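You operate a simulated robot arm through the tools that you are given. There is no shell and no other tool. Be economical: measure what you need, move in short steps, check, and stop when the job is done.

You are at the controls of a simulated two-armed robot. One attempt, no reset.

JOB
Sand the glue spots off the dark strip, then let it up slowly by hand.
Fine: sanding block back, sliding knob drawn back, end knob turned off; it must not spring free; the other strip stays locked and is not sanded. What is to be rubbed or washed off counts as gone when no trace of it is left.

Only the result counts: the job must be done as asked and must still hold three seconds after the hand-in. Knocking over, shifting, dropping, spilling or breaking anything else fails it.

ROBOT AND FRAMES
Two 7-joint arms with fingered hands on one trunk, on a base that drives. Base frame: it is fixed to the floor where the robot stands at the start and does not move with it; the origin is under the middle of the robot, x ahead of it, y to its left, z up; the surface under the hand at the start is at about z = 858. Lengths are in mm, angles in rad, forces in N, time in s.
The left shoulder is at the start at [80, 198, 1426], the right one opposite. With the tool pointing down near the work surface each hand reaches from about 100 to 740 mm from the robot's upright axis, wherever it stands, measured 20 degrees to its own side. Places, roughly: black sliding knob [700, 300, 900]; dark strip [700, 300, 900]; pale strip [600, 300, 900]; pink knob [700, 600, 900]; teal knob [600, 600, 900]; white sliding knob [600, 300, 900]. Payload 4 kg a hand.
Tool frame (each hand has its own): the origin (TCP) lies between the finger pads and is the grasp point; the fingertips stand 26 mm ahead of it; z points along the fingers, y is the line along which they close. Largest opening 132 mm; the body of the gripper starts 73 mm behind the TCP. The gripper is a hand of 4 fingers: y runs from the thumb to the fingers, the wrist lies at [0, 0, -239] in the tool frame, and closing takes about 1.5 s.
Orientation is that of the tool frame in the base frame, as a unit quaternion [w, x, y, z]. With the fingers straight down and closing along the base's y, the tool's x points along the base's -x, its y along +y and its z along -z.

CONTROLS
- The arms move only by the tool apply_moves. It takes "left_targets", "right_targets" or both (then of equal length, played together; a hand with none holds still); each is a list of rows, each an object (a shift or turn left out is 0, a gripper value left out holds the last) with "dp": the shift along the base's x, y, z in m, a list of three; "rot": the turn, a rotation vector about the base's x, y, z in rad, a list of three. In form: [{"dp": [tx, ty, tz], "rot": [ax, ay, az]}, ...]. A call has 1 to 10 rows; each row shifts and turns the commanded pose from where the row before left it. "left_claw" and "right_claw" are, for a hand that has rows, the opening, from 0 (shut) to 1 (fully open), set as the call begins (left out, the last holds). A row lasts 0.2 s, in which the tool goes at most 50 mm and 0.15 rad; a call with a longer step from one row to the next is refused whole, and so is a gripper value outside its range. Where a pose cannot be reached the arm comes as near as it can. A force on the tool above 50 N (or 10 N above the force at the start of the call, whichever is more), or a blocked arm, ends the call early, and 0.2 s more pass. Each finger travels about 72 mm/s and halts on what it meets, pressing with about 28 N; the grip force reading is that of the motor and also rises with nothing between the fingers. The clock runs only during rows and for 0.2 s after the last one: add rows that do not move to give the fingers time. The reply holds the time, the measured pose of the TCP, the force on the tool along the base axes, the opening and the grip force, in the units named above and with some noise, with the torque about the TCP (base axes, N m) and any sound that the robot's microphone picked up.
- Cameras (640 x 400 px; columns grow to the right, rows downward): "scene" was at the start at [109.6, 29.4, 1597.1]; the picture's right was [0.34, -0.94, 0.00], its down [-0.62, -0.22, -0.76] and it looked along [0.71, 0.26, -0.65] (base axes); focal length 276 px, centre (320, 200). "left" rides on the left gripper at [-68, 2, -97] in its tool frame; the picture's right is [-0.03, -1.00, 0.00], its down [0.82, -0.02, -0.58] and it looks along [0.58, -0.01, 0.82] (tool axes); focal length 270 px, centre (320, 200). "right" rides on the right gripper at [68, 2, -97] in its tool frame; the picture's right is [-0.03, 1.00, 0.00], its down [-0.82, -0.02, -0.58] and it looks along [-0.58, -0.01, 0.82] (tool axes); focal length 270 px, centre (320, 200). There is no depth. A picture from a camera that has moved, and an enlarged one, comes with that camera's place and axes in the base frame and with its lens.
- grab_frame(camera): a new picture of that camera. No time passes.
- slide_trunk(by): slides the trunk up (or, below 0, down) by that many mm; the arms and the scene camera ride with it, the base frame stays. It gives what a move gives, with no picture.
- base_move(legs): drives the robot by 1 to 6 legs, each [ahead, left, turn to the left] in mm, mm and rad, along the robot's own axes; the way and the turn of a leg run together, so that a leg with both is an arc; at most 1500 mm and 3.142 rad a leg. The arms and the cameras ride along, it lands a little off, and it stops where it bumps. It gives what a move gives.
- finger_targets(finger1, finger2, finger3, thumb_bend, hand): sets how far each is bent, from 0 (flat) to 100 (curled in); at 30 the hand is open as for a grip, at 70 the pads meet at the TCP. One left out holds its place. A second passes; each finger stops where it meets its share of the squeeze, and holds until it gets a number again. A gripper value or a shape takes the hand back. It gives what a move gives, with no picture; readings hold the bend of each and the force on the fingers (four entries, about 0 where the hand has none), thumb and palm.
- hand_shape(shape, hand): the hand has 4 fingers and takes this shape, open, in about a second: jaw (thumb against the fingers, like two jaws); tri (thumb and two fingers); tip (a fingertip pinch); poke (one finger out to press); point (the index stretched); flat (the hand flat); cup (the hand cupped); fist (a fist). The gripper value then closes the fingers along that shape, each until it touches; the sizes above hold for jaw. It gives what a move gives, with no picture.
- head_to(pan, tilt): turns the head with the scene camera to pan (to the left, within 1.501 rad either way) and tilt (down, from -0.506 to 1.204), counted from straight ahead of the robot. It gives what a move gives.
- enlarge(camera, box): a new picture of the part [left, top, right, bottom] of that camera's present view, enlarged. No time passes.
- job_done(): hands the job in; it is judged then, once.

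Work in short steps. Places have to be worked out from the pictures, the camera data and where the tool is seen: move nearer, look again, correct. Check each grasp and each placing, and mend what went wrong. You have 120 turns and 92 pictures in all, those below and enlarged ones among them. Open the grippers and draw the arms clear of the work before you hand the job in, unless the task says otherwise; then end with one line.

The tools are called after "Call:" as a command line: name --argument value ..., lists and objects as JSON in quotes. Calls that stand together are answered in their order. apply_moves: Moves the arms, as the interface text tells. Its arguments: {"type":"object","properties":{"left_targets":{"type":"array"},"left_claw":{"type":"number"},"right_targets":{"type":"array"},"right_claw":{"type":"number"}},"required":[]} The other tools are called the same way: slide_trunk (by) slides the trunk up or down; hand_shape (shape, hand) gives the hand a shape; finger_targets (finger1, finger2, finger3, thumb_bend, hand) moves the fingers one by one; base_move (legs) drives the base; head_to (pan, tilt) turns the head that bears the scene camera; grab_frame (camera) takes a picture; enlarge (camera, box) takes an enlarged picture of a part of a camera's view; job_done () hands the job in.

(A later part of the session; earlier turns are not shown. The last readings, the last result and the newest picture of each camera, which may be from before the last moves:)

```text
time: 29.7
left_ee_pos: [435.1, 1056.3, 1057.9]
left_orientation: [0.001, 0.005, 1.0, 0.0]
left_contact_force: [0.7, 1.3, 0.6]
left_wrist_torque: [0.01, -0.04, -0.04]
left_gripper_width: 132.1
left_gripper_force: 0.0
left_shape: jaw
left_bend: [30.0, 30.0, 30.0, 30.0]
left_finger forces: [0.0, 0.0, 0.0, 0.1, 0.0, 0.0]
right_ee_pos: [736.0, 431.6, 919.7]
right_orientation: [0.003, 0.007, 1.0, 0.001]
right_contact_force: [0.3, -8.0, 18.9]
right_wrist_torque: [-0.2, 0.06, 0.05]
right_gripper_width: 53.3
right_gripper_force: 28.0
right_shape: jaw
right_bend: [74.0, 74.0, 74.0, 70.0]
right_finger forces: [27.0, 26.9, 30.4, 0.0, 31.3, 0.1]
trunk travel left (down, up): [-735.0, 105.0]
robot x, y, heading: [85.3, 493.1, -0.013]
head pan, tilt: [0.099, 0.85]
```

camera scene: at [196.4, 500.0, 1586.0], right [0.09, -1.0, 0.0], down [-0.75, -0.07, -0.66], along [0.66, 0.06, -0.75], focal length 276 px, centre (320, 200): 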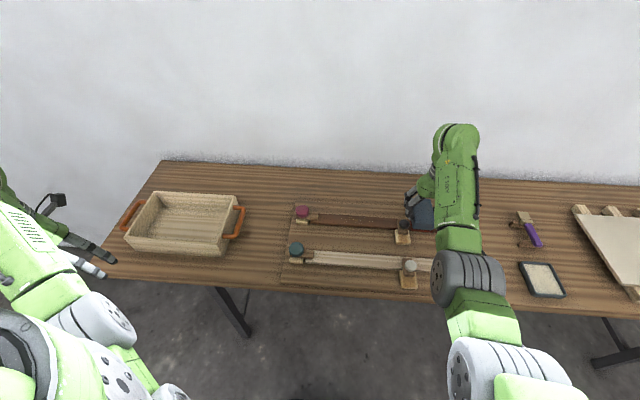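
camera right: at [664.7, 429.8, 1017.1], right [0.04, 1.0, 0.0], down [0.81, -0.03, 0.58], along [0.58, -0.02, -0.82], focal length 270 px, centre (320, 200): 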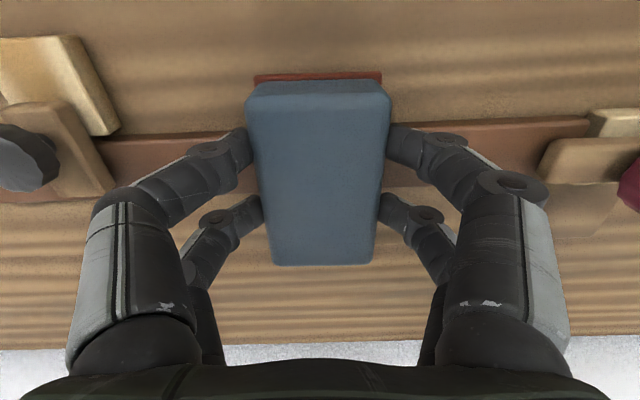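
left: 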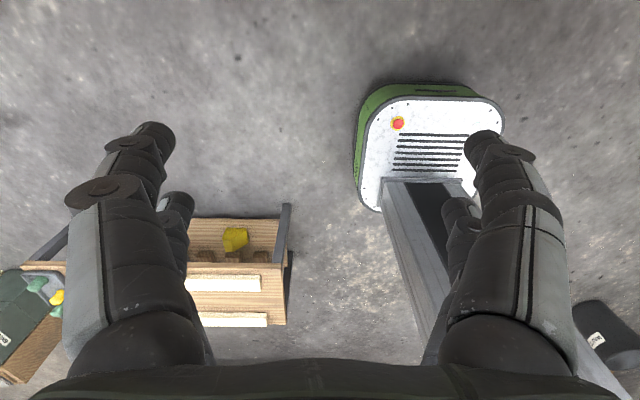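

Now I lift and look again from the same view point.

Call:
apply_moves --right_targets '[{"dp": [0, 0, 0.03]}, {"dp": [0, 0, 0.04]}, {"dp": [-0.008, -0.03, 0.03]}, {"dp": [-0.01, -0.035, 0.03]}, {"dp": [0, -0.04, 0]}, {"dp": [0, -0.04, 0]}, {}]'

Call:
enlarge --camera "right" --box '[380, 50, 560, 150]'

Call:
enlarge --camera "scene" --box '[310, 200, 390, 250]'

```text
time: 31.3
left_ee_pos: [436.9, 1055.5, 1057.2]
left_orientation: [0.0, 0.006, 1.0, -0.001]
left_contact_force: [-0.3, -0.4, 0.0]
left_wrist_torque: [0.03, -0.03, -0.01]
left_gripper_width: 131.9
left_gripper_force: 0.1
left_shape: jaw
left_bend: [30.0, 30.0, 30.0, 30.0]
left_finger forces: [0.1, 0.0, 0.1, 0.0, 0.1, 0.0]
right_ee_pos: [721.1, 286.0, 1045.1]
right_orientation: [0.0, 0.006, 1.0, 0.002]
right_contact_force: [-0.5, 0.0, -0.9]
right_wrist_torque: [0.0, 0.01, -0.02]
right_gripper_width: 52.8
right_gripper_force: 28.0
right_shape: jaw
right_bend: [74.0, 74.0, 74.0, 70.0]
right_finger forces: [28.3, 28.2, 28.3, 0.1, 28.2, 0.0]
trunk travel left (down, up): [-735.0, 105.0]
robot x, y, heading: [87.7, 488.5, -0.011]
head pan, tilt: [0.099, 0.85]
```

```text
3.56 times, centred on (470, 100) of right
camera zoom: at [652.0, 287.9, 1142.5], right [0.04, 1.0, 0.0], down [0.82, -0.03, 0.58], along [0.58, -0.02, -0.82], focal length 961 px, centre (-213, 556)
```

zoom: 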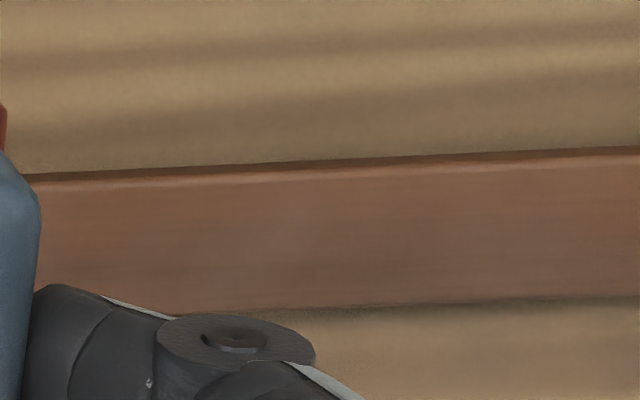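

```text
8.00 times, centred on (350, 225) of scene
camera zoom: at [196.3, 499.5, 1586.0], right [0.09, -1.0, 0.0], down [-0.75, -0.07, -0.66], along [0.66, 0.06, -0.75], focal length 2207 px, centre (80, 0)
```

zoom: 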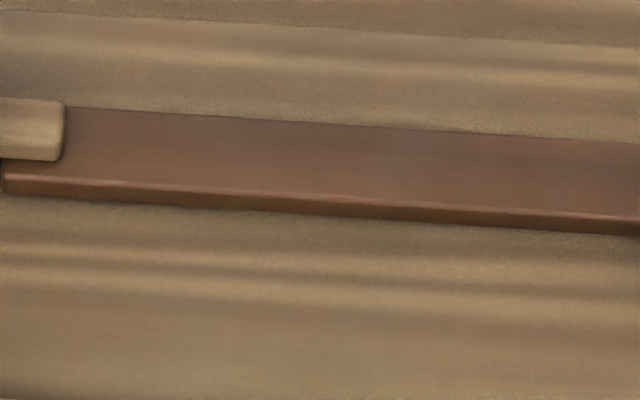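

Shading is unchanged between passes, so it is wood grain; the strip is clean. I drive back right, correcting the slight heading error.

Call:
base_move --legs '[[0, -245, 0.011]]'

```text
time: 33.1
left_ee_pos: [429.9, 815.7, 1054.9]
left_orientation: [0.001, 0.0, 1.0, 0.0]
left_contact_force: [0.5, 0.1, -0.2]
left_wrist_torque: [-0.05, -0.01, 0.01]
left_gripper_width: 131.9
left_gripper_force: 0.1
left_shape: jaw
left_bend: [30.0, 30.0, 30.0, 30.0]
left_finger forces: [0.1, 0.0, 0.0, 0.0, 0.1, 0.0]
right_ee_pos: [720.8, 48.2, 1045.0]
right_orientation: [0.0, 0.001, 1.0, 0.002]
right_contact_force: [0.5, 1.6, -1.6]
right_wrist_torque: [-0.01, 0.02, 0.04]
right_gripper_width: 53.0
right_gripper_force: 28.1
right_shape: jaw
right_bend: [74.0, 74.0, 74.0, 70.0]
right_finger forces: [28.2, 28.2, 28.4, 0.1, 28.2, 0.0]
trunk travel left (down, up): [-735.0, 105.0]
robot x, y, heading: [87.3, 246.8, -0.002]
head pan, tilt: [0.099, 0.85]
```

Now I move over the block's original place (724, 7) and lower to z≈900.

Call:
apply_moves --right_targets '[{"dp": [0.003, -0.041, 0]}, {"dp": [0, 0, -0.045]}, {"dp": [0, 0, -0.045]}, {"dp": [0, 0, -0.04]}, {"dp": [0, 0, -0.012]}, {}, {}]'

Call:
grab_frame --camera "right"

```text
time: 34.7
left_ee_pos: [430.3, 812.9, 1057.3]
left_orientation: [0.0, 0.001, 1.0, 0.0]
left_contact_force: [-0.1, -0.5, -0.1]
left_wrist_torque: [0.02, -0.03, -0.01]
left_gripper_width: 131.6
left_gripper_force: 0.0
left_shape: jaw
left_bend: [30.0, 30.0, 30.0, 30.0]
left_finger forces: [0.0, 0.0, 0.0, 0.0, 0.0, 0.0]
right_ee_pos: [724.4, 4.1, 905.0]
right_orientation: [0.0, 0.002, 1.0, 0.002]
right_contact_force: [-0.1, 0.5, -1.3]
right_wrist_torque: [-0.01, 0.01, -0.02]
right_gripper_width: 52.9
right_gripper_force: 27.6
right_shape: jaw
right_bend: [74.0, 74.0, 74.0, 70.0]
right_finger forces: [28.1, 27.9, 28.0, 0.0, 28.0, 0.0]
trunk travel left (down, up): [-735.0, 105.0]
robot x, y, heading: [87.5, 247.0, -0.003]
head pan, tilt: [0.099, 0.85]
```

```text
60 pictures are left
camera right: at [655.0, 5.8, 1002.6], right [0.03, 1.0, 0.0], down [0.82, -0.03, 0.58], along [0.58, -0.01, -0.82], focal length 270 px, centre (320, 200)
```

right: 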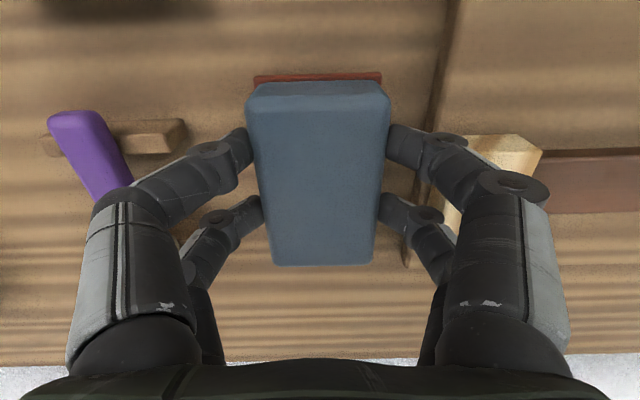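

I shift +2 mm in y and lower in small steps until the block meets the table (about TCP z 889).

Call:
apply_moves --right_targets '[{"dp": [0, 0.002, -0.008]}, {"dp": [0, 0, -0.006]}, {"dp": [0, 0, -0.003]}, {}]'

```text
time: 35.7
left_ee_pos: [429.5, 813.1, 1056.9]
left_orientation: [0.0, 0.001, 1.0, 0.0]
left_contact_force: [1.1, 0.8, 0.8]
left_wrist_torque: [0.02, 0.01, 0.0]
left_gripper_width: 132.0
left_gripper_force: 0.0
left_shape: jaw
left_bend: [30.0, 30.0, 30.0, 30.0]
left_finger forces: [0.0, 0.0, 0.0, 0.0, 0.1, 0.0]
right_ee_pos: [724.6, 5.6, 888.0]
right_orientation: [0.001, 0.001, 1.0, 0.002]
right_contact_force: [-0.6, -0.4, 3.0]
right_wrist_torque: [0.01, 0.0, 0.0]
right_gripper_width: 53.0
right_gripper_force: 27.2
right_shape: jaw
right_bend: [74.0, 74.0, 74.0, 70.0]
right_finger forces: [28.1, 28.0, 28.2, 0.0, 28.3, 0.0]
trunk travel left (down, up): [-735.0, 105.0]
robot x, y, heading: [86.2, 248.2, 0.002]
head pan, tilt: [0.099, 0.85]
```

It's on the table (+3 N). I open to 72 mm only, then rise.

Call:
apply_moves --right_targets '[{}, {}, {}]' --right_claw 0.55

Call:
apply_moves --right_targets '[{"dp": [0, 0, 0.02]}, {"dp": [0, 0, 0.03]}, {"dp": [0, 0, 0.045]}, {"dp": [0, 0, 0.045]}, {}]'

Call:
grab_frame --camera "right"

```text
time: 36.5
left_ee_pos: [431.5, 812.1, 1058.3]
left_orientation: [0.0, 0.001, 1.0, 0.0]
left_contact_force: [-0.4, 0.2, 0.6]
left_wrist_torque: [-0.01, -0.02, 0.01]
left_gripper_width: 131.9
left_gripper_force: 0.1
left_shape: jaw
left_bend: [30.0, 30.0, 30.0, 30.0]
left_finger forces: [0.0, 0.0, 0.0, 0.0, 0.1, 0.0]
right_ee_pos: [724.3, 6.7, 887.6]
right_orientation: [0.0, 0.002, 1.0, 0.002]
right_contact_force: [0.7, 0.0, -0.8]
right_wrist_torque: [0.02, 0.03, 0.0]
right_gripper_width: 71.9
right_gripper_force: 0.1
right_shape: jaw
right_bend: [72.0, 72.0, 72.0, 70.0]
right_finger forces: [0.0, 0.0, 0.0, 0.0, 0.0, 0.0]
trunk travel left (down, up): [-735.0, 105.0]
robot x, y, heading: [84.8, 242.8, -0.006]
head pan, tilt: [0.099, 0.85]
```

```text
time: 37.7
left_ee_pos: [430.8, 811.6, 1057.2]
left_orientation: [0.0, 0.001, 1.0, 0.001]
left_contact_force: [0.5, 0.1, -0.7]
left_wrist_torque: [0.01, -0.01, 0.0]
left_gripper_width: 131.7
left_gripper_force: 0.1
left_shape: jaw
left_bend: [30.0, 30.0, 30.0, 30.0]
left_finger forces: [0.0, 0.0, 0.0, 0.1, 0.0, 0.0]
right_ee_pos: [726.4, 6.0, 1026.1]
right_orientation: [0.0, 0.002, 1.0, 0.002]
right_contact_force: [0.3, -0.7, -0.6]
right_wrist_torque: [0.04, -0.01, 0.02]
right_gripper_width: 72.0
right_gripper_force: 0.1
right_shape: jaw
right_bend: [72.0, 72.0, 72.0, 70.0]
right_finger forces: [0.0, 0.0, 0.0, 0.0, 0.0, 0.1]
trunk travel left (down, up): [-735.0, 105.0]
robot x, y, heading: [84.6, 247.7, -0.005]
head pan, tilt: [0.099, 0.85]
```

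```text
59 pictures are left
camera right: at [656.2, 7.7, 1123.7], right [0.03, 1.0, 0.0], down [0.82, -0.03, 0.58], along [0.58, -0.01, -0.82], focal length 270 px, centre (320, 200)
```

right: 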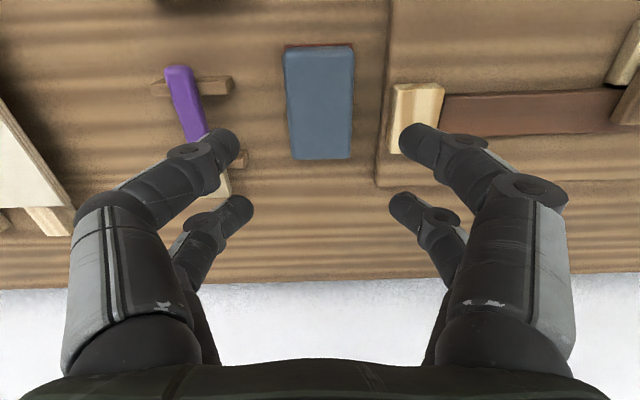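

The block is back in place. I drive left again for the unlocking.

Call:
base_move --legs '[[0, 230, 0.005]]'

Call:
apply_moves --right_targets '[{"dp": [-0.01, 0.03, 0]}, {"dp": [-0.01, 0.03, 0]}, {}]' --right_claw 0.5

Call:
grab_frame --camera "right"

Call:
grab_frame --camera "scene"

```text
time: 39.4
left_ee_pos: [428.6, 1043.8, 1060.2]
left_orientation: [0.0, -0.001, 1.0, 0.001]
left_contact_force: [0.6, -1.3, -0.7]
left_wrist_torque: [0.02, -0.02, 0.0]
left_gripper_width: 132.0
left_gripper_force: 0.3
left_shape: jaw
left_bend: [30.0, 30.0, 30.0, 30.0]
left_finger forces: [0.1, 0.0, 0.0, 0.1, 0.0, 0.1]
right_ee_pos: [725.9, 238.0, 1024.9]
right_orientation: [0.0, -0.001, 1.0, 0.004]
right_contact_force: [0.5, -0.6, 0.6]
right_wrist_torque: [-0.01, 0.0, 0.01]
right_gripper_width: 72.0
right_gripper_force: 0.1
right_shape: jaw
right_bend: [72.0, 72.0, 72.0, 70.0]
right_finger forces: [0.0, 0.0, 0.0, 0.1, 0.1, 0.1]
trunk travel left (down, up): [-735.0, 105.0]
robot x, y, heading: [88.6, 476.7, 0.001]
head pan, tilt: [0.099, 0.85]
```

```text
time: 40.2
left_ee_pos: [428.4, 1046.6, 1056.6]
left_orientation: [0.0, -0.001, 1.0, 0.0]
left_contact_force: [-0.8, -0.8, 0.2]
left_wrist_torque: [-0.01, -0.01, 0.0]
left_gripper_width: 131.9
left_gripper_force: 0.0
left_shape: jaw
left_bend: [30.0, 30.0, 30.0, 30.0]
left_finger forces: [0.0, 0.0, 0.0, 0.1, 0.1, 0.1]
right_ee_pos: [705.2, 300.1, 1026.4]
right_orientation: [0.001, 0.0, 1.0, 0.002]
right_contact_force: [-0.2, 0.2, -0.5]
right_wrist_torque: [-0.03, -0.03, 0.01]
right_gripper_width: 66.4
right_gripper_force: 0.0
right_shape: jaw
right_bend: [73.0, 73.0, 73.0, 70.0]
right_finger forces: [0.1, 0.0, 0.0, 0.0, 0.0, 0.1]
trunk travel left (down, up): [-735.0, 105.0]
robot x, y, heading: [84.4, 477.8, 0.007]
head pan, tilt: [0.099, 0.85]
```

```text
58 pictures are left
camera right: at [635.8, 301.8, 1123.6], right [0.03, 1.0, 0.0], down [0.82, -0.02, 0.58], along [0.58, -0.01, -0.82], focal length 270 px, centre (320, 200)
```

right: 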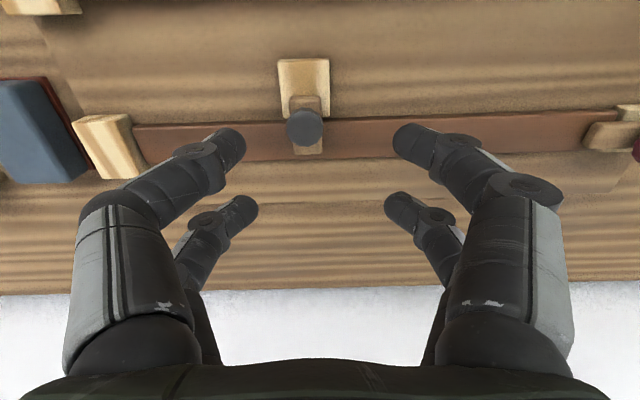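

```text
57 pictures are left
camera scene: at [194.6, 487.1, 1586.0], right [0.1, -0.99, 0.0], down [-0.75, -0.08, -0.66], along [0.66, 0.07, -0.75], focal length 276 px, centre (320, 200)
```

scene: 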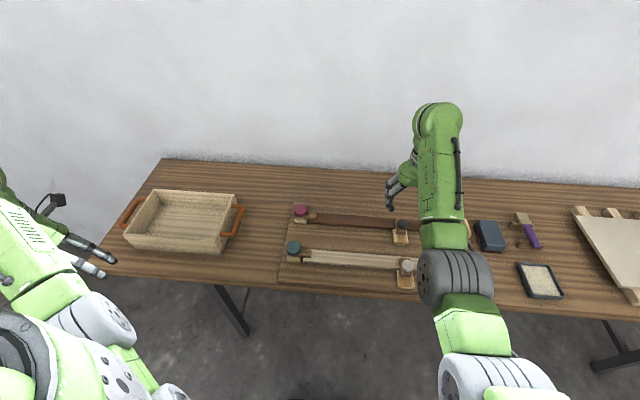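

Call:
enlarge --camera "right" --box '[240, 40, 400, 170]'

Call:
enlarge --camera "scene" --box '[280, 190, 420, 270]'

```text
3.08 times, centred on (320, 105) of right
camera zoom: at [635.8, 301.8, 1123.6], right [0.03, 1.0, 0.0], down [0.82, -0.02, 0.58], along [0.58, -0.01, -0.82], focal length 832 px, centre (320, 492)
```

zoom: 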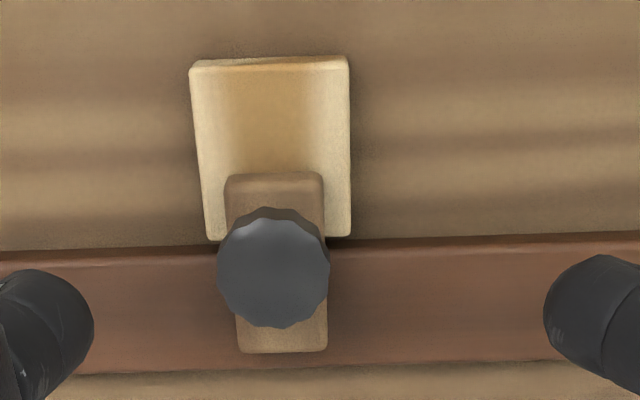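

```text
4.57 times, centred on (350, 230) of scene
camera zoom: at [194.6, 487.1, 1586.0], right [0.1, -0.99, 0.0], down [-0.75, -0.08, -0.66], along [0.66, 0.07, -0.75], focal length 1261 px, centre (183, 63)
```

zoom: 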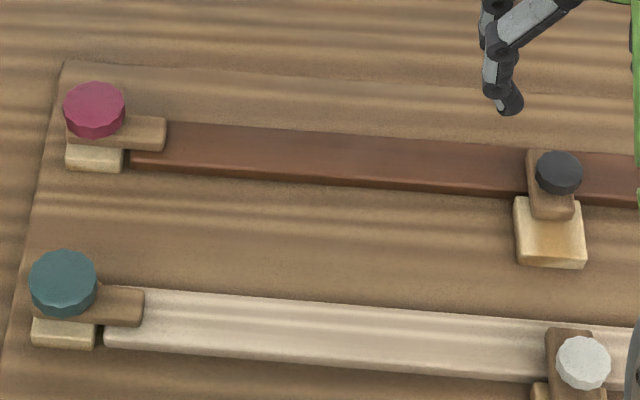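

The slider knob's centre is about (715.5, 288.5), top z≈907, 30 mm wide. I lower the right hand around it.

Call:
apply_moves --right_targets '[{"dp": [0.01, -0.0115, -0.03]}, {"dp": [0, 0, -0.04]}, {"dp": [0, 0, -0.022]}, {}]'

Call:
grab_frame --camera "right"

```text
time: 41.2
left_ee_pos: [428.5, 1046.7, 1057.9]
left_orientation: [0.0, -0.001, 1.0, 0.001]
left_contact_force: [0.2, 0.2, -0.3]
left_wrist_torque: [0.0, -0.03, -0.02]
left_gripper_width: 131.9
left_gripper_force: 0.0
left_shape: jaw
left_bend: [30.0, 30.0, 30.0, 30.0]
left_finger forces: [0.1, 0.0, 0.0, 0.0, 0.1, 0.0]
right_ee_pos: [715.3, 290.3, 931.8]
right_orientation: [0.001, 0.0, 1.0, 0.001]
right_contact_force: [-0.3, 0.7, -0.2]
right_wrist_torque: [-0.04, 0.04, 0.0]
right_gripper_width: 66.5
right_gripper_force: 0.0
right_shape: jaw
right_bend: [73.0, 73.0, 73.0, 70.0]
right_finger forces: [0.0, 0.0, 0.0, 0.0, 0.0, 0.0]
trunk travel left (down, up): [-735.0, 105.0]
robot x, y, heading: [85.1, 475.9, 0.002]
head pan, tilt: [0.099, 0.85]
```

```text
54 pictures are left
camera right: at [646.0, 291.0, 1028.9], right [0.02, 1.0, 0.0], down [0.82, -0.02, 0.58], along [0.58, -0.01, -0.82], focal length 270 px, centre (320, 200)
```

right: 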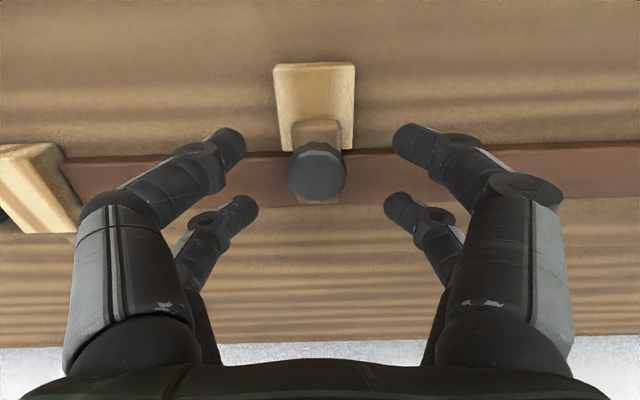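

The knob is right between the finger pairs. Lower 9 mm and close.

Call:
apply_moves --right_targets '[{"dp": [0, -0.001, -0.005]}, {"dp": [0, 0, -0.004]}, {}]'

Call:
apply_moves --right_targets '[{}, {}, {}, {}, {}]' --right_claw 0.0

Call:
grab_frame --camera "right"

```text
time: 42.0
left_ee_pos: [428.1, 1047.1, 1056.7]
left_orientation: [0.0, -0.001, 1.0, 0.0]
left_contact_force: [-0.7, -0.1, 0.5]
left_wrist_torque: [0.01, 0.0, 0.0]
left_gripper_width: 132.1
left_gripper_force: 0.0
left_shape: jaw
left_bend: [30.0, 30.0, 30.0, 30.0]
left_finger forces: [0.0, 0.0, 0.0, 0.1, 0.0, 0.1]
right_ee_pos: [716.8, 288.9, 923.2]
right_orientation: [0.0, 0.0, 1.0, 0.002]
right_contact_force: [0.4, -0.1, 0.7]
right_wrist_torque: [0.01, 0.04, -0.04]
right_gripper_width: 66.5
right_gripper_force: 0.1
right_shape: jaw
right_bend: [73.0, 73.0, 73.0, 70.0]
right_finger forces: [0.1, 0.0, 0.0, 0.1, 0.0, 0.1]
trunk travel left (down, up): [-735.0, 105.0]
robot x, y, heading: [87.3, 481.5, 0.004]
head pan, tilt: [0.099, 0.85]
```

```text
time: 43.2
left_ee_pos: [428.5, 1047.0, 1057.0]
left_orientation: [0.0, 0.0, 1.0, 0.001]
left_contact_force: [0.1, 0.5, 0.3]
left_wrist_torque: [0.0, -0.01, -0.01]
left_gripper_width: 131.8
left_gripper_force: 0.0
left_shape: jaw
left_bend: [30.0, 30.0, 30.0, 30.0]
left_finger forces: [0.0, 0.0, 0.0, 0.0, 0.1, 0.0]
right_ee_pos: [716.2, 288.3, 922.0]
right_orientation: [-0.001, 0.0, 1.0, 0.002]
right_contact_force: [-0.7, 4.1, -5.3]
right_wrist_torque: [0.07, 0.06, 0.01]
right_gripper_width: 0.5
right_gripper_force: 27.7
right_shape: jaw
right_bend: [71.0, 71.0, 71.0, 73.0]
right_finger forces: [0.0, 21.7, 22.7, 0.1, 0.0, 0.0]
trunk travel left (down, up): [-735.0, 105.0]
robot x, y, heading: [88.7, 477.4, 0.002]
head pan, tilt: [0.099, 0.85]
```

```text
53 pictures are left
camera right: at [647.4, 290.8, 1019.9], right [0.02, 1.0, 0.0], down [0.82, -0.02, 0.58], along [0.58, -0.01, -0.82], focal length 270 px, centre (320, 200)
```

right: 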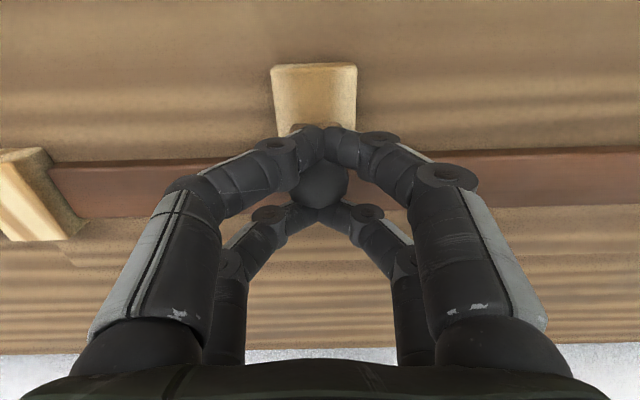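

The finger pairs have closed in front of and behind the knob, caging it. I draw back (−x) gently.

Call:
apply_moves --right_targets '[{"dp": [-0.005, 0, 0]}, {"dp": [-0.005, 0, 0]}, {"dp": [-0.005, 0, 0]}, {"dp": [-0.005, 0, 0]}, {}]'

Call:
grab_frame --camera "right"

```text
time: 44.4
left_ee_pos: [430.4, 1047.7, 1056.0]
left_orientation: [-0.001, -0.001, 1.0, 0.0]
left_contact_force: [-0.9, -0.2, 0.2]
left_wrist_torque: [0.03, -0.01, 0.02]
left_gripper_width: 132.1
left_gripper_force: 0.0
left_shape: jaw
left_bend: [30.0, 30.0, 30.0, 30.0]
left_finger forces: [0.0, 0.0, 0.0, 0.0, 0.1, 0.0]
right_ee_pos: [696.8, 288.8, 922.5]
right_orientation: [-0.002, 0.0, 1.0, 0.001]
right_contact_force: [-0.1, 4.9, -14.4]
right_wrist_torque: [0.09, 0.08, 0.0]
right_gripper_width: 0.1
right_gripper_force: 27.8
right_shape: jaw
right_bend: [71.0, 71.0, 71.0, 73.0]
right_finger forces: [0.0, 23.4, 22.5, 0.0, 0.0, 0.1]
trunk travel left (down, up): [-735.0, 105.0]
robot x, y, heading: [88.8, 477.5, 0.004]
head pan, tilt: [0.099, 0.85]
```

```text
52 pictures are left
camera right: at [627.7, 290.5, 1020.5], right [0.03, 1.0, 0.0], down [0.82, -0.02, 0.57], along [0.57, -0.01, -0.82], focal length 270 px, centre (320, 200)
```

right: 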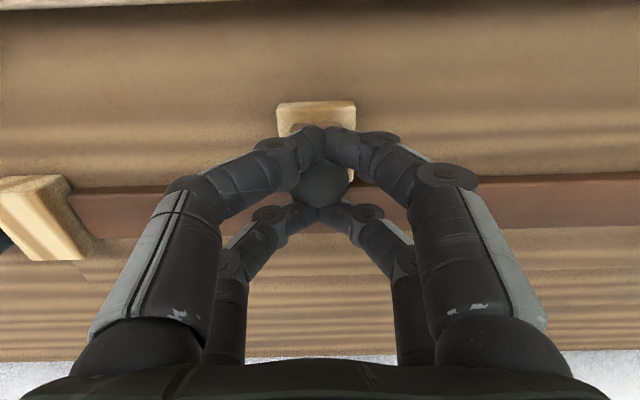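

The slider moves along (20 mm so far). The hand tugs upward a bit (−14 N), so I ease 2 mm down and continue.

Call:
apply_moves --right_targets '[{"dp": [0, 0, -0.002]}, {"dp": [-0.005, 0, 0]}, {"dp": [-0.005, 0, 0]}, {"dp": [-0.005, 0, 0]}, {}]'

Call:
grab_frame --camera "right"

```text
time: 45.6
left_ee_pos: [432.7, 1046.8, 1055.8]
left_orientation: [-0.001, -0.001, 1.0, 0.0]
left_contact_force: [0.1, 0.2, 0.1]
left_wrist_torque: [0.0, -0.05, 0.02]
left_gripper_width: 131.9
left_gripper_force: 0.0
left_shape: jaw
left_bend: [30.0, 30.0, 30.0, 30.0]
left_finger forces: [0.0, 0.0, 0.1, 0.0, 0.0, 0.1]
right_ee_pos: [685.3, 288.7, 922.9]
right_orientation: [0.001, -0.001, 1.0, 0.001]
right_contact_force: [24.0, 5.3, -0.7]
right_wrist_torque: [0.09, -0.38, -0.05]
right_gripper_width: 0.1
right_gripper_force: 27.9
right_shape: jaw
right_bend: [71.0, 71.0, 71.0, 73.0]
right_finger forces: [0.1, 30.7, 29.9, 0.0, 0.0, 0.0]
trunk travel left (down, up): [-735.0, 105.0]
robot x, y, heading: [86.3, 481.0, 0.003]
head pan, tilt: [0.099, 0.85]
```

```text
51 pictures are left
camera right: at [616.1, 290.3, 1019.6], right [0.02, 1.0, 0.0], down [0.81, -0.02, 0.58], along [0.58, -0.01, -0.81], focal length 270 px, centre (320, 200)
```

right: 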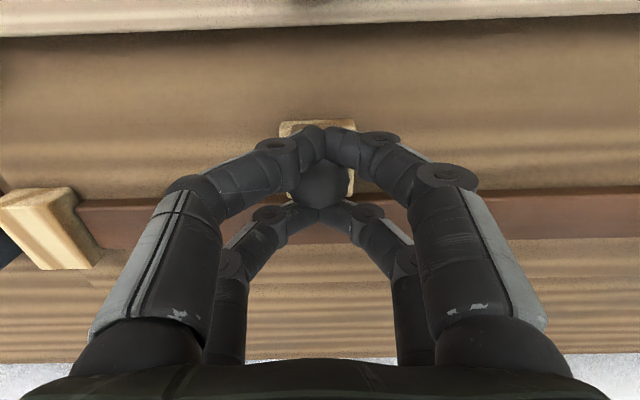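

24 N resistance: the end stop is reached after ~31 mm. I relax the pull a bit and open, then rise and look.

Call:
apply_moves --right_targets '[{"dp": [0.003, 0, 0]}, {}, {}, {}]' --right_claw 0.5

Call:
apply_moves --right_targets '[{"dp": [0, 0, 0.02]}, {"dp": [0, 0, 0.04]}, {"dp": [0, 0, 0.045]}, {}]'

Call:
grab_frame --camera "right"

```text
time: 46.6
left_ee_pos: [429.4, 1046.9, 1056.5]
left_orientation: [-0.001, -0.001, 1.0, 0.0]
left_contact_force: [-0.3, -0.1, 0.6]
left_wrist_torque: [-0.03, 0.01, 0.01]
left_gripper_width: 131.8
left_gripper_force: 0.0
left_shape: jaw
left_bend: [30.0, 30.0, 30.0, 30.0]
left_finger forces: [0.1, 0.1, 0.1, 0.0, 0.0, 0.1]
right_ee_pos: [684.8, 288.5, 920.4]
right_orientation: [0.0, 0.0, 1.0, 0.002]
right_contact_force: [-0.5, 0.3, -0.4]
right_wrist_torque: [0.02, 0.0, -0.01]
right_gripper_width: 65.2
right_gripper_force: 0.1
right_shape: jaw
right_bend: [73.0, 73.0, 73.0, 70.0]
right_finger forces: [0.0, 0.0, 0.0, 0.1, 0.0, 0.0]
trunk travel left (down, up): [-735.0, 105.0]
robot x, y, heading: [88.6, 478.6, 0.003]
head pan, tilt: [0.099, 0.85]
```

```text
time: 47.6
left_ee_pos: [429.0, 1046.8, 1057.5]
left_orientation: [0.001, -0.002, 1.0, 0.0]
left_contact_force: [-0.6, 0.0, 0.2]
left_wrist_torque: [0.0, 0.03, 0.0]
left_gripper_width: 131.6
left_gripper_force: 0.1
left_shape: jaw
left_bend: [30.0, 30.0, 30.0, 30.0]
left_finger forces: [0.0, 0.0, 0.0, 0.0, 0.0, 0.0]
right_ee_pos: [686.3, 289.4, 1029.0]
right_orientation: [0.0, 0.0, 1.0, 0.001]
right_contact_force: [0.6, 0.1, -0.7]
right_wrist_torque: [0.01, -0.01, -0.04]
right_gripper_width: 65.5
right_gripper_force: 0.0
right_shape: jaw
right_bend: [73.0, 73.0, 73.0, 70.0]
right_finger forces: [0.0, 0.1, 0.1, 0.0, 0.0, 0.0]
trunk travel left (down, up): [-735.0, 105.0]
robot x, y, heading: [88.7, 478.8, 0.002]
head pan, tilt: [0.099, 0.85]
```

```text
50 pictures are left
camera right: at [617.3, 291.4, 1126.4], right [0.02, 1.0, 0.0], down [0.82, -0.02, 0.58], along [0.58, -0.01, -0.82], focal length 270 px, centre (320, 200)
```

right: 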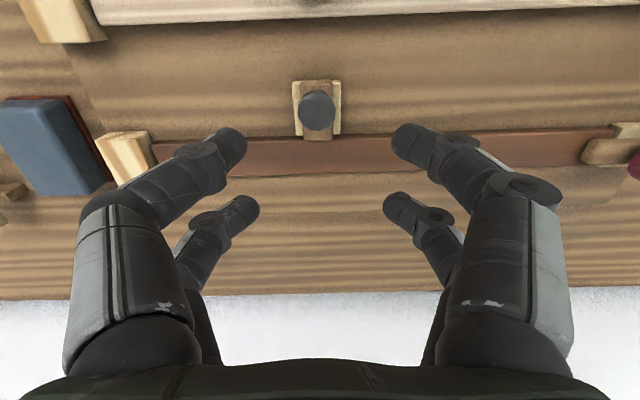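

The slider is fully clear of the strip. Now I bring the left hand (over free space) toward the pink knob while the right closes and goes over the strip at y≈465.

Call:
apply_moves --left_targets '[{"dp": [0, -0.043, 0]}, {"dp": [0, -0.043, 0]}, {"dp": [0, -0.043, 0]}, {"dp": [0, -0.043, 0]}, {"dp": [0, -0.043, 0]}, {"dp": [0, -0.043, 0]}, {"dp": [0, -0.043, 0]}, {"dp": [0, -0.043, 0]}, {"dp": [0, -0.043, 0]}, {"dp": [0, -0.043, 0]}]' --right_targets '[{"dp": [0.011, 0.035, 0]}, {"dp": [0.011, 0.035, 0]}, {"dp": [0.011, 0.035, 0]}, {"dp": [0.011, 0.035, 0]}, {"dp": [0.008, 0.03, 0]}, {}, {}, {}, {}, {}]' --right_claw 0.0

Call:
apply_moves --left_targets '[{"dp": [0.045, 0, 0]}, {"dp": [0.045, 0, 0]}, {"dp": [0.045, 0, 0]}, {"dp": [0.045, 0, 0]}, {"dp": [0.045, 0, 0]}, {"dp": [0.045, 0, 0]}, {"dp": [0.03, -0.01, 0]}, {}]' --left_claw 0.6

Call:
grab_frame --camera "left"

Call:
grab_frame --camera "scene"

```text
time: 49.5
left_ee_pos: [466.8, 832.1, 1055.0]
left_orientation: [0.082, -0.035, 0.995, 0.038]
left_contact_force: [-0.3, 0.7, 0.3]
left_wrist_torque: [0.03, 0.01, 0.02]
left_gripper_width: 132.0
left_gripper_force: 0.0
left_shape: jaw
left_bend: [30.0, 30.0, 30.0, 30.0]
left_finger forces: [0.1, 0.0, 0.0, 0.0, 0.0, 0.0]
left hand out of reach, approached as far as the arm can: row 1, 2, 3, 4, 5, 6, 7, 8, 9
right_ee_pos: [737.5, 460.2, 1031.5]
right_orientation: [0.0, 0.001, 1.0, 0.002]
right_contact_force: [-0.6, 0.4, 0.2]
right_wrist_torque: [-0.03, -0.01, 0.0]
right_gripper_width: 0.2
right_gripper_force: 28.2
right_shape: jaw
right_bend: [62.0, 63.0, 63.0, 70.0]
right_finger forces: [0.1, 0.0, 0.1, 0.1, 0.0, 0.1]
trunk travel left (down, up): [-735.0, 105.0]
robot x, y, heading: [87.6, 478.1, 0.004]
head pan, tilt: [0.099, 0.85]
stopped in row 9 (left hand): the arm was blocked; the commanded pose is now the measured one
```

```text
time: 51.2
left_ee_pos: [681.2, 932.0, 1051.5]
left_orientation: [0.079, -0.027, 0.996, 0.04]
left_contact_force: [0.6, 0.6, 0.6]
left_wrist_torque: [-0.03, -0.06, 0.02]
left_gripper_width: 79.2
left_gripper_force: 0.0
left_shape: jaw
left_bend: [71.0, 71.0, 71.0, 70.0]
left_finger forces: [0.0, 0.1, 0.0, 0.0, 0.0, 0.0]
left hand out of reach, approached as far as the arm can: row 1, 2, 3, 4, 5, 6, 7
right_ee_pos: [737.3, 460.6, 1030.7]
right_orientation: [0.0, 0.001, 1.0, 0.002]
right_contact_force: [-0.2, 0.3, 0.1]
right_wrist_torque: [-0.01, -0.02, -0.03]
right_gripper_width: 0.0
right_gripper_force: 28.2
right_shape: jaw
right_bend: [62.0, 63.0, 63.0, 70.0]
right_finger forces: [0.0, 0.0, 0.1, 0.0, 0.0, 0.1]
trunk travel left (down, up): [-735.0, 105.0]
robot x, y, heading: [84.8, 478.2, 0.003]
head pan, tilt: [0.099, 0.85]
```

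```text
49 pictures are left
camera left: at [733.7, 929.6, 1156.4], right [0.09, -0.99, -0.07], down [-0.89, -0.11, 0.44], along [-0.44, 0.02, -0.9], focal length 270 px, centre (320, 200)
```

left: 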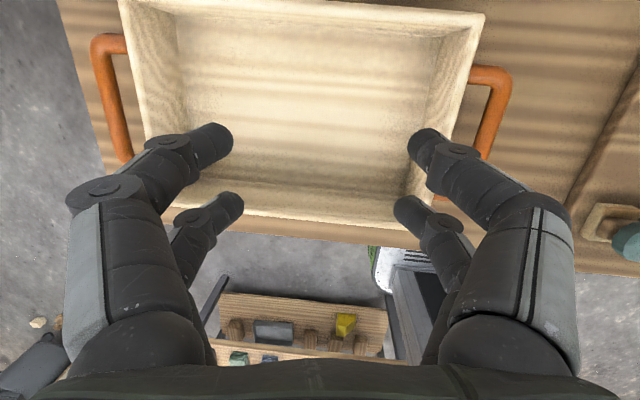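

```text
48 pictures are left
camera scene: at [193.7, 487.0, 1586.1], right [0.1, -0.99, 0.0], down [-0.75, -0.08, -0.66], along [0.66, 0.07, -0.75], focal length 276 px, centre (320, 200)
```

scene: 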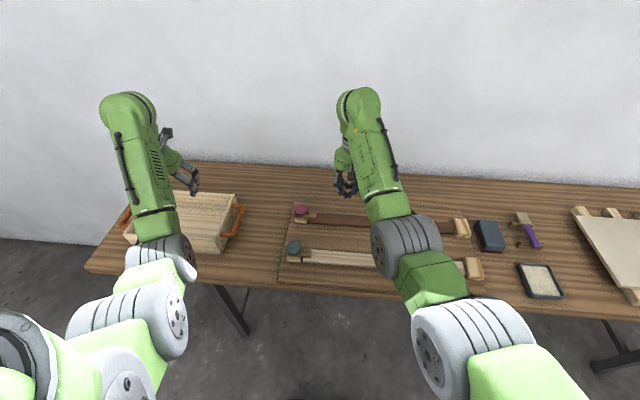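

The left arm jammed at close range and tilted a bit; it's now far out over the box. I right its tilt and bring it in y to the pink knob at height.

Call:
apply_moves --left_targets '[{"dp": [0, -0.035, 0], "rot": [-0.02, 0.04, -0.0135]}, {"dp": [0, -0.036, 0], "rot": [-0.02, 0.04, -0.0135]}, {"dp": [0.006, -0.036, 0], "rot": [-0.02, 0.04, -0.0135]}, {"dp": [0.006, -0.036, 0], "rot": [-0.02, 0.04, -0.0135]}, {"dp": [0.01, -0.036, 0]}, {"dp": [0.01, -0.036, 0]}, {"dp": [0.01, -0.036, 0]}, {"dp": [0.01, -0.036, 0]}, {}]' --right_targets '[{"dp": [0, -0.01, 0]}, {"dp": [0, -0.01, 0]}, {}, {}, {}, {}, {}, {}, {}]'

Call:
grab_frame --camera "left"

```text
time: 53.2
left_ee_pos: [645.8, 882.5, 1050.7]
left_orientation: [-0.001, 0.002, 1.0, -0.002]
left_contact_force: [1.0, -0.6, 0.2]
left_wrist_torque: [-0.01, 0.02, -0.02]
left_gripper_width: 79.3
left_gripper_force: 0.0
left_shape: jaw
left_bend: [71.0, 71.0, 71.0, 70.0]
left_finger forces: [0.0, 0.1, 0.0, 0.0, 0.0, 0.0]
left hand out of reach, approached as far as the arm can: row 1, 2, 3, 4, 5, 6, 7, 8
right_ee_pos: [736.6, 439.9, 1029.7]
right_orientation: [0.0, -0.001, 1.0, 0.002]
right_contact_force: [0.2, 0.1, 0.9]
right_wrist_torque: [-0.02, 0.0, -0.04]
right_gripper_width: 0.0
right_gripper_force: 27.3
right_shape: jaw
right_bend: [62.0, 63.0, 63.0, 70.0]
right_finger forces: [0.1, 0.0, 0.0, 0.0, 0.1, 0.0]
trunk travel left (down, up): [-735.0, 105.0]
robot x, y, heading: [87.1, 476.0, 0.0]
head pan, tilt: [0.099, 0.85]
```

```text
47 pictures are left
camera left: at [715.0, 882.4, 1147.2], right [0.02, -1.0, 0.0], down [-0.81, -0.02, 0.58], along [-0.58, -0.01, -0.81], focal length 270 px, centre (320, 200)
```

left: 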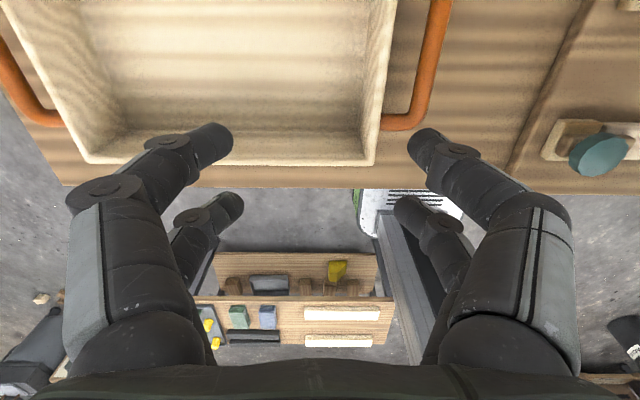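

The commanded pose may have run ahead of the arm. I test with a small move back toward the presumed wanted spot.

Call:
apply_moves --left_targets '[{"dp": [-0.03, 0.0, -0.02]}, {"dp": [-0.03, 0.0, -0.02]}, {}, {}]'

```text
time: 54.2
left_ee_pos: [585.8, 881.2, 1012.0]
left_orientation: [-0.001, -0.008, 1.0, -0.002]
left_contact_force: [0.3, -0.1, 0.3]
left_wrist_torque: [0.04, 0.01, -0.01]
left_gripper_width: 79.4
left_gripper_force: 0.0
left_shape: jaw
left_bend: [71.0, 71.0, 71.0, 70.0]
left_finger forces: [0.0, 0.0, 0.0, 0.0, 0.0, 0.0]
right_ee_pos: [737.6, 439.6, 1030.4]
right_orientation: [0.0, -0.001, 1.0, 0.002]
right_contact_force: [-0.1, -0.3, -0.2]
right_wrist_torque: [0.0, -0.02, -0.01]
right_gripper_width: 0.2
right_gripper_force: 27.7
right_shape: jaw
right_bend: [62.0, 63.0, 63.0, 70.0]
right_finger forces: [0.0, 0.0, 0.0, 0.0, 0.0, 0.0]
trunk travel left (down, up): [-735.0, 105.0]
robot x, y, heading: [88.0, 481.3, 0.0]
head pan, tilt: [0.099, 0.85]
```

Commanded follows measured, and it's now within reach. I move in −y over free space, then forward.

Call:
apply_moves --left_targets '[{"dp": [0, -0.04, 0.01]}, {"dp": [0, -0.045, 0.01]}, {"dp": [0, -0.045, 0.01]}, {"dp": [0, -0.045, 0]}, {"dp": [0.01, -0.045, 0]}, {"dp": [0.03, -0.035, 0]}, {"dp": [0.04, 0, 0]}, {"dp": [0.04, 0, 0]}, {"dp": [0.02, 0, 0]}, {}]'

Call:
grab_frame --camera "left"

```text
time: 56.5
left_ee_pos: [620.3, 878.6, 1033.9]
left_orientation: [-0.001, -0.005, 1.0, -0.001]
left_contact_force: [0.3, 0.2, -0.5]
left_wrist_torque: [0.04, 0.0, -0.01]
left_gripper_width: 79.5
left_gripper_force: 0.0
left_shape: jaw
left_bend: [71.0, 71.0, 71.0, 70.0]
left_finger forces: [0.0, 0.1, 0.0, 0.0, 0.0, 0.0]
left hand out of reach, approached as far as the arm can: row 1, 2, 3, 4, 5, 6, 7, 8, 9
right_ee_pos: [736.6, 439.7, 1030.3]
right_orientation: [0.001, 0.0, 1.0, 0.0]
right_contact_force: [-0.2, 0.3, -0.9]
right_wrist_torque: [-0.01, -0.02, -0.03]
right_gripper_width: 0.0
right_gripper_force: 27.9
right_shape: jaw
right_bend: [62.0, 63.0, 63.0, 70.0]
right_finger forces: [0.1, 0.0, 0.1, 0.1, 0.0, 0.0]
trunk travel left (down, up): [-735.0, 105.0]
robot x, y, heading: [83.1, 477.4, 0.002]
head pan, tilt: [0.099, 0.85]
```

```text
46 pictures are left
camera left: at [689.4, 880.3, 1129.9], right [0.04, -1.0, 0.0], down [-0.81, -0.03, 0.58], along [-0.58, -0.02, -0.82], focal length 270 px, centre (320, 200)
```

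left: 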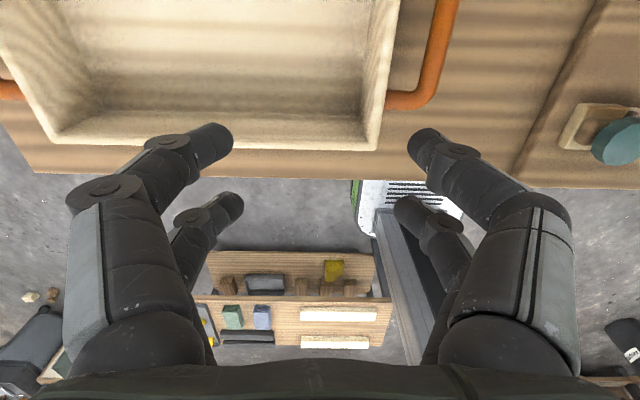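

The left arm seems to be at a wrist limit with this yaw (it is the opposite yaw to the mirror of the right arm). I try yawing the hand in place.

Call:
apply_moves --left_targets '[{"dp": [-0.02, 0, 0], "rot": [0, 0, 0.14]}, {"dp": [-0.02, 0, 0], "rot": [0, 0, 0.14]}, {"rot": [0, 0, 0.14]}, {"rot": [0, 0, 0.14]}, {"rot": [0, 0, 0.14]}, {}]'

```text
time: 57.9
left_ee_pos: [375.8, 1083.8, 1033.6]
left_orientation: [0.0, -0.338, 0.941, -0.002]
left_contact_force: [0.2, 0.4, 0.3]
left_wrist_torque: [0.02, -0.01, -0.02]
left_gripper_width: 79.6
left_gripper_force: 0.0
left_shape: jaw
left_bend: [71.0, 71.0, 71.0, 70.0]
left_finger forces: [0.0, 0.0, 0.0, 0.0, 0.0, 0.1]
left hand out of reach, approached as far as the arm can: row 1, 2, 3, 4, 5
right_ee_pos: [738.4, 439.2, 1029.9]
right_orientation: [0.0, 0.001, 1.0, 0.002]
right_contact_force: [-0.7, 0.3, 0.3]
right_wrist_torque: [-0.02, 0.0, 0.02]
right_gripper_width: 0.1
right_gripper_force: 28.2
right_shape: jaw
right_bend: [62.0, 63.0, 63.0, 70.0]
right_finger forces: [0.0, 0.0, 0.0, 0.0, 0.0, 0.0]
trunk travel left (down, up): [-735.0, 105.0]
robot x, y, heading: [84.3, 478.3, 0.002]
head pan, tilt: [0.099, 0.85]
```

Positive yaw is the limiting direction. I yaw the other way, freeing the wrist.

Call:
apply_moves --left_targets '[{"rot": [0, 0, -0.145]}, {"rot": [0, 0, -0.145]}, {"rot": [0, 0, -0.145]}, {"rot": [0, 0, -0.145]}, {"rot": [0, 0, -0.145]}, {"rot": [0, 0, -0.145]}, {"rot": [0, 0, -0.145]}, {"rot": [0, 0, -0.145]}, {"rot": [0, 0, -0.145]}, {"rot": [0, 0, -0.145]}]'

Call:
apply_moves --left_targets '[{"rot": [0, 0, -0.145]}, {"rot": [0, 0, -0.145]}, {"rot": [0, 0, -0.145]}, {"rot": [0, 0, -0.145]}, {"rot": [0, 0, -0.145]}, {"rot": [0, 0, -0.145]}, {"rot": [0, 0, -0.145]}, {"rot": [0, 0, -0.145]}, {"rot": [0, 0, -0.145]}, {"rot": [0, 0, -0.145]}]'

```text
time: 60.0
left_ee_pos: [376.0, 1083.5, 1033.9]
left_orientation: [-0.002, 0.361, 0.933, -0.001]
left_contact_force: [0.2, 0.7, 0.1]
left_wrist_torque: [-0.02, 0.0, 0.0]
left_gripper_width: 79.6
left_gripper_force: 0.0
left_shape: jaw
left_bend: [71.0, 71.0, 71.0, 70.0]
left_finger forces: [0.0, 0.1, 0.0, 0.0, 0.0, 0.0]
right_ee_pos: [736.6, 437.8, 1031.5]
right_orientation: [-0.001, 0.0, 1.0, 0.001]
right_contact_force: [0.4, 0.5, -0.3]
right_wrist_torque: [0.02, -0.01, 0.0]
right_gripper_width: 0.1
right_gripper_force: 27.6
right_shape: jaw
right_bend: [62.0, 63.0, 63.0, 70.0]
right_finger forces: [0.1, 0.0, 0.1, 0.0, 0.1, 0.1]
trunk travel left (down, up): [-735.0, 105.0]
robot x, y, heading: [86.7, 476.7, -0.004]
head pan, tilt: [0.099, 0.85]
```

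```text
time: 62.2
left_ee_pos: [375.1, 1083.6, 1033.5]
left_orientation: [-0.002, 0.888, 0.46, 0.0]
left_contact_force: [0.2, -0.3, -0.2]
left_wrist_torque: [0.04, 0.02, -0.04]
left_gripper_width: 79.4
left_gripper_force: 0.0
left_shape: jaw
left_bend: [71.0, 71.0, 71.0, 70.0]
left_finger forces: [0.0, 0.1, 0.0, 0.0, 0.0, 0.0]
right_ee_pos: [736.7, 440.0, 1030.3]
right_orientation: [0.0, 0.0, 1.0, 0.002]
right_contact_force: [-0.5, -0.7, -0.4]
right_wrist_torque: [0.01, -0.01, 0.01]
right_gripper_width: 0.3
right_gripper_force: 28.4
right_shape: jaw
right_bend: [62.0, 63.0, 63.0, 70.0]
right_finger forces: [0.0, 0.0, 0.0, 0.0, 0.0, 0.1]
trunk travel left (down, up): [-735.0, 105.0]
robot x, y, heading: [88.4, 478.8, 0.007]
head pan, tilt: [0.099, 0.85]
```

The wrist is free now. I bring the left hand in toward the knob's y while yawing to roughly mid-range (about −1.4 rad).

Call:
apply_moves --left_targets '[{"dp": [0.01, -0.045, 0], "rot": [0, 0, 0.078]}, {"dp": [0.01, -0.045, 0], "rot": [0, 0, 0.078]}, {"dp": [0.01, -0.045, 0], "rot": [0, 0, 0.078]}, {"dp": [0.01, -0.045, 0], "rot": [0, 0, 0.078]}, {"dp": [0.01, -0.045, 0], "rot": [0, 0, 0.078]}, {"dp": [0.01, -0.045, 0], "rot": [0, 0, 0.078]}, {"dp": [0.01, -0.045, 0], "rot": [0, 0, 0.078]}, {"dp": [0.01, -0.045, 0], "rot": [0, 0, 0.078]}, {"dp": [0.01, -0.045, 0], "rot": [0, 0, 0.078]}, {"dp": [0.01, -0.045, 0], "rot": [0, 0, 0.078]}]'

```text
time: 64.0
left_ee_pos: [457.0, 834.5, 1025.6]
left_orientation: [0.015, 0.63, 0.776, 0.039]
left_contact_force: [-0.6, 0.4, -0.5]
left_wrist_torque: [0.01, 0.02, 0.0]
left_gripper_width: 79.5
left_gripper_force: 0.0
left_shape: jaw
left_bend: [71.0, 71.0, 71.0, 70.0]
left_finger forces: [0.0, 0.0, 0.1, 0.0, 0.0, 0.0]
left hand out of reach, approached as far as the arm can: row 2, 3, 4, 5, 6
right_ee_pos: [737.3, 438.2, 1031.7]
right_orientation: [0.0, 0.0, 1.0, 0.001]
right_contact_force: [-0.2, 0.4, 0.7]
right_wrist_torque: [0.0, -0.01, 0.02]
right_gripper_width: 0.1
right_gripper_force: 28.0
right_shape: jaw
right_bend: [62.0, 63.0, 63.0, 70.0]
right_finger forces: [0.0, 0.0, 0.1, 0.0, 0.1, 0.0]
trunk travel left (down, up): [-735.0, 105.0]
robot x, y, heading: [85.5, 479.5, 0.001]
head pan, tilt: [0.099, 0.85]
stopped in row 8 (left hand): the arm was blocked; the commanded pose is now the measured one
```

Blocked again near the same place. I look at the arm's posture.

Call:
grab_frame --camera "scene"

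Call:
grab_frame --camera "left"

```text
45 pictures are left
camera scene: at [194.1, 486.8, 1586.6], right [0.1, -0.99, 0.0], down [-0.75, -0.08, -0.66], along [0.66, 0.07, -0.75], focal length 276 px, centre (320, 200)
```

scene: 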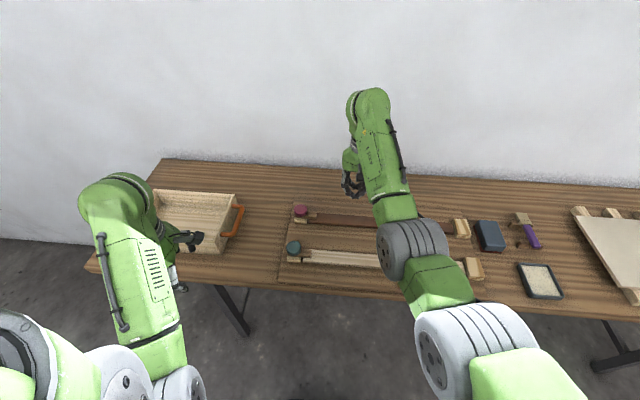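

```text
44 pictures are left
camera left: at [466.0, 762.5, 1119.6], right [-0.97, -0.23, -0.08], down [-0.23, 0.77, 0.6], along [-0.07, 0.6, -0.8], focal length 270 px, centre (320, 200)
```

left: 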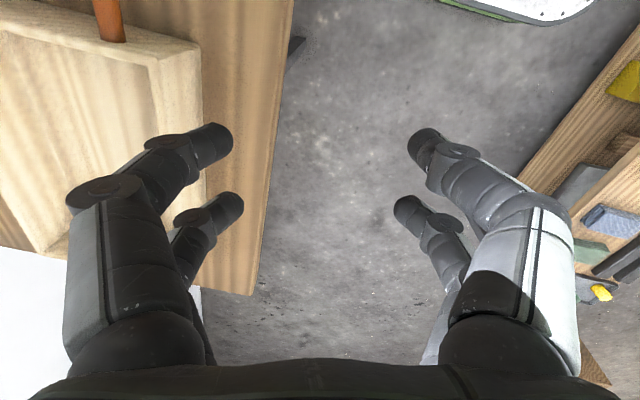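

The arm is folded to its limit there (too close to the shoulder). I straighten the hand, go forward first, then sideways.

Call:
apply_moves --left_targets '[{"dp": [0.04, 0, 0.01], "rot": [-0.021, 0.036, 0]}, {"dp": [0.045, 0, 0.01], "rot": [-0.021, 0.036, 0]}, {"dp": [0.045, 0, 0]}, {"dp": [0.04, -0.02, 0]}, {"dp": [0.0, -0.045, 0]}, {"dp": [0.0, -0.045, 0]}, {"dp": [0.0, -0.045, 0]}, {"dp": [0.01, -0.045, 0]}, {}]'

```text
time: 66.0
left_ee_pos: [639.2, 637.7, 1028.4]
left_orientation: [-0.001, 0.63, 0.777, -0.002]
left_contact_force: [1.3, -0.4, 0.4]
left_wrist_torque: [0.02, 0.0, -0.01]
left_gripper_width: 79.3
left_gripper_force: 0.1
left_shape: jaw
left_bend: [71.0, 71.0, 71.0, 70.0]
left_finger forces: [0.1, 0.0, 0.0, 0.1, 0.0, 0.1]
left hand out of reach, approached as far as the arm can: row 1
right_ee_pos: [737.2, 438.8, 1029.6]
right_orientation: [0.0, 0.0, 1.0, 0.003]
right_contact_force: [-0.3, -0.4, -0.6]
right_wrist_torque: [-0.02, 0.0, 0.03]
right_gripper_width: 0.2
right_gripper_force: 28.1
right_shape: jaw
right_bend: [62.0, 63.0, 63.0, 70.0]
right_finger forces: [0.0, 0.0, 0.0, 0.0, 0.1, 0.0]
trunk travel left (down, up): [-735.0, 105.0]
robot x, y, heading: [83.7, 477.1, 0.003]
head pan, tilt: [0.099, 0.85]
```

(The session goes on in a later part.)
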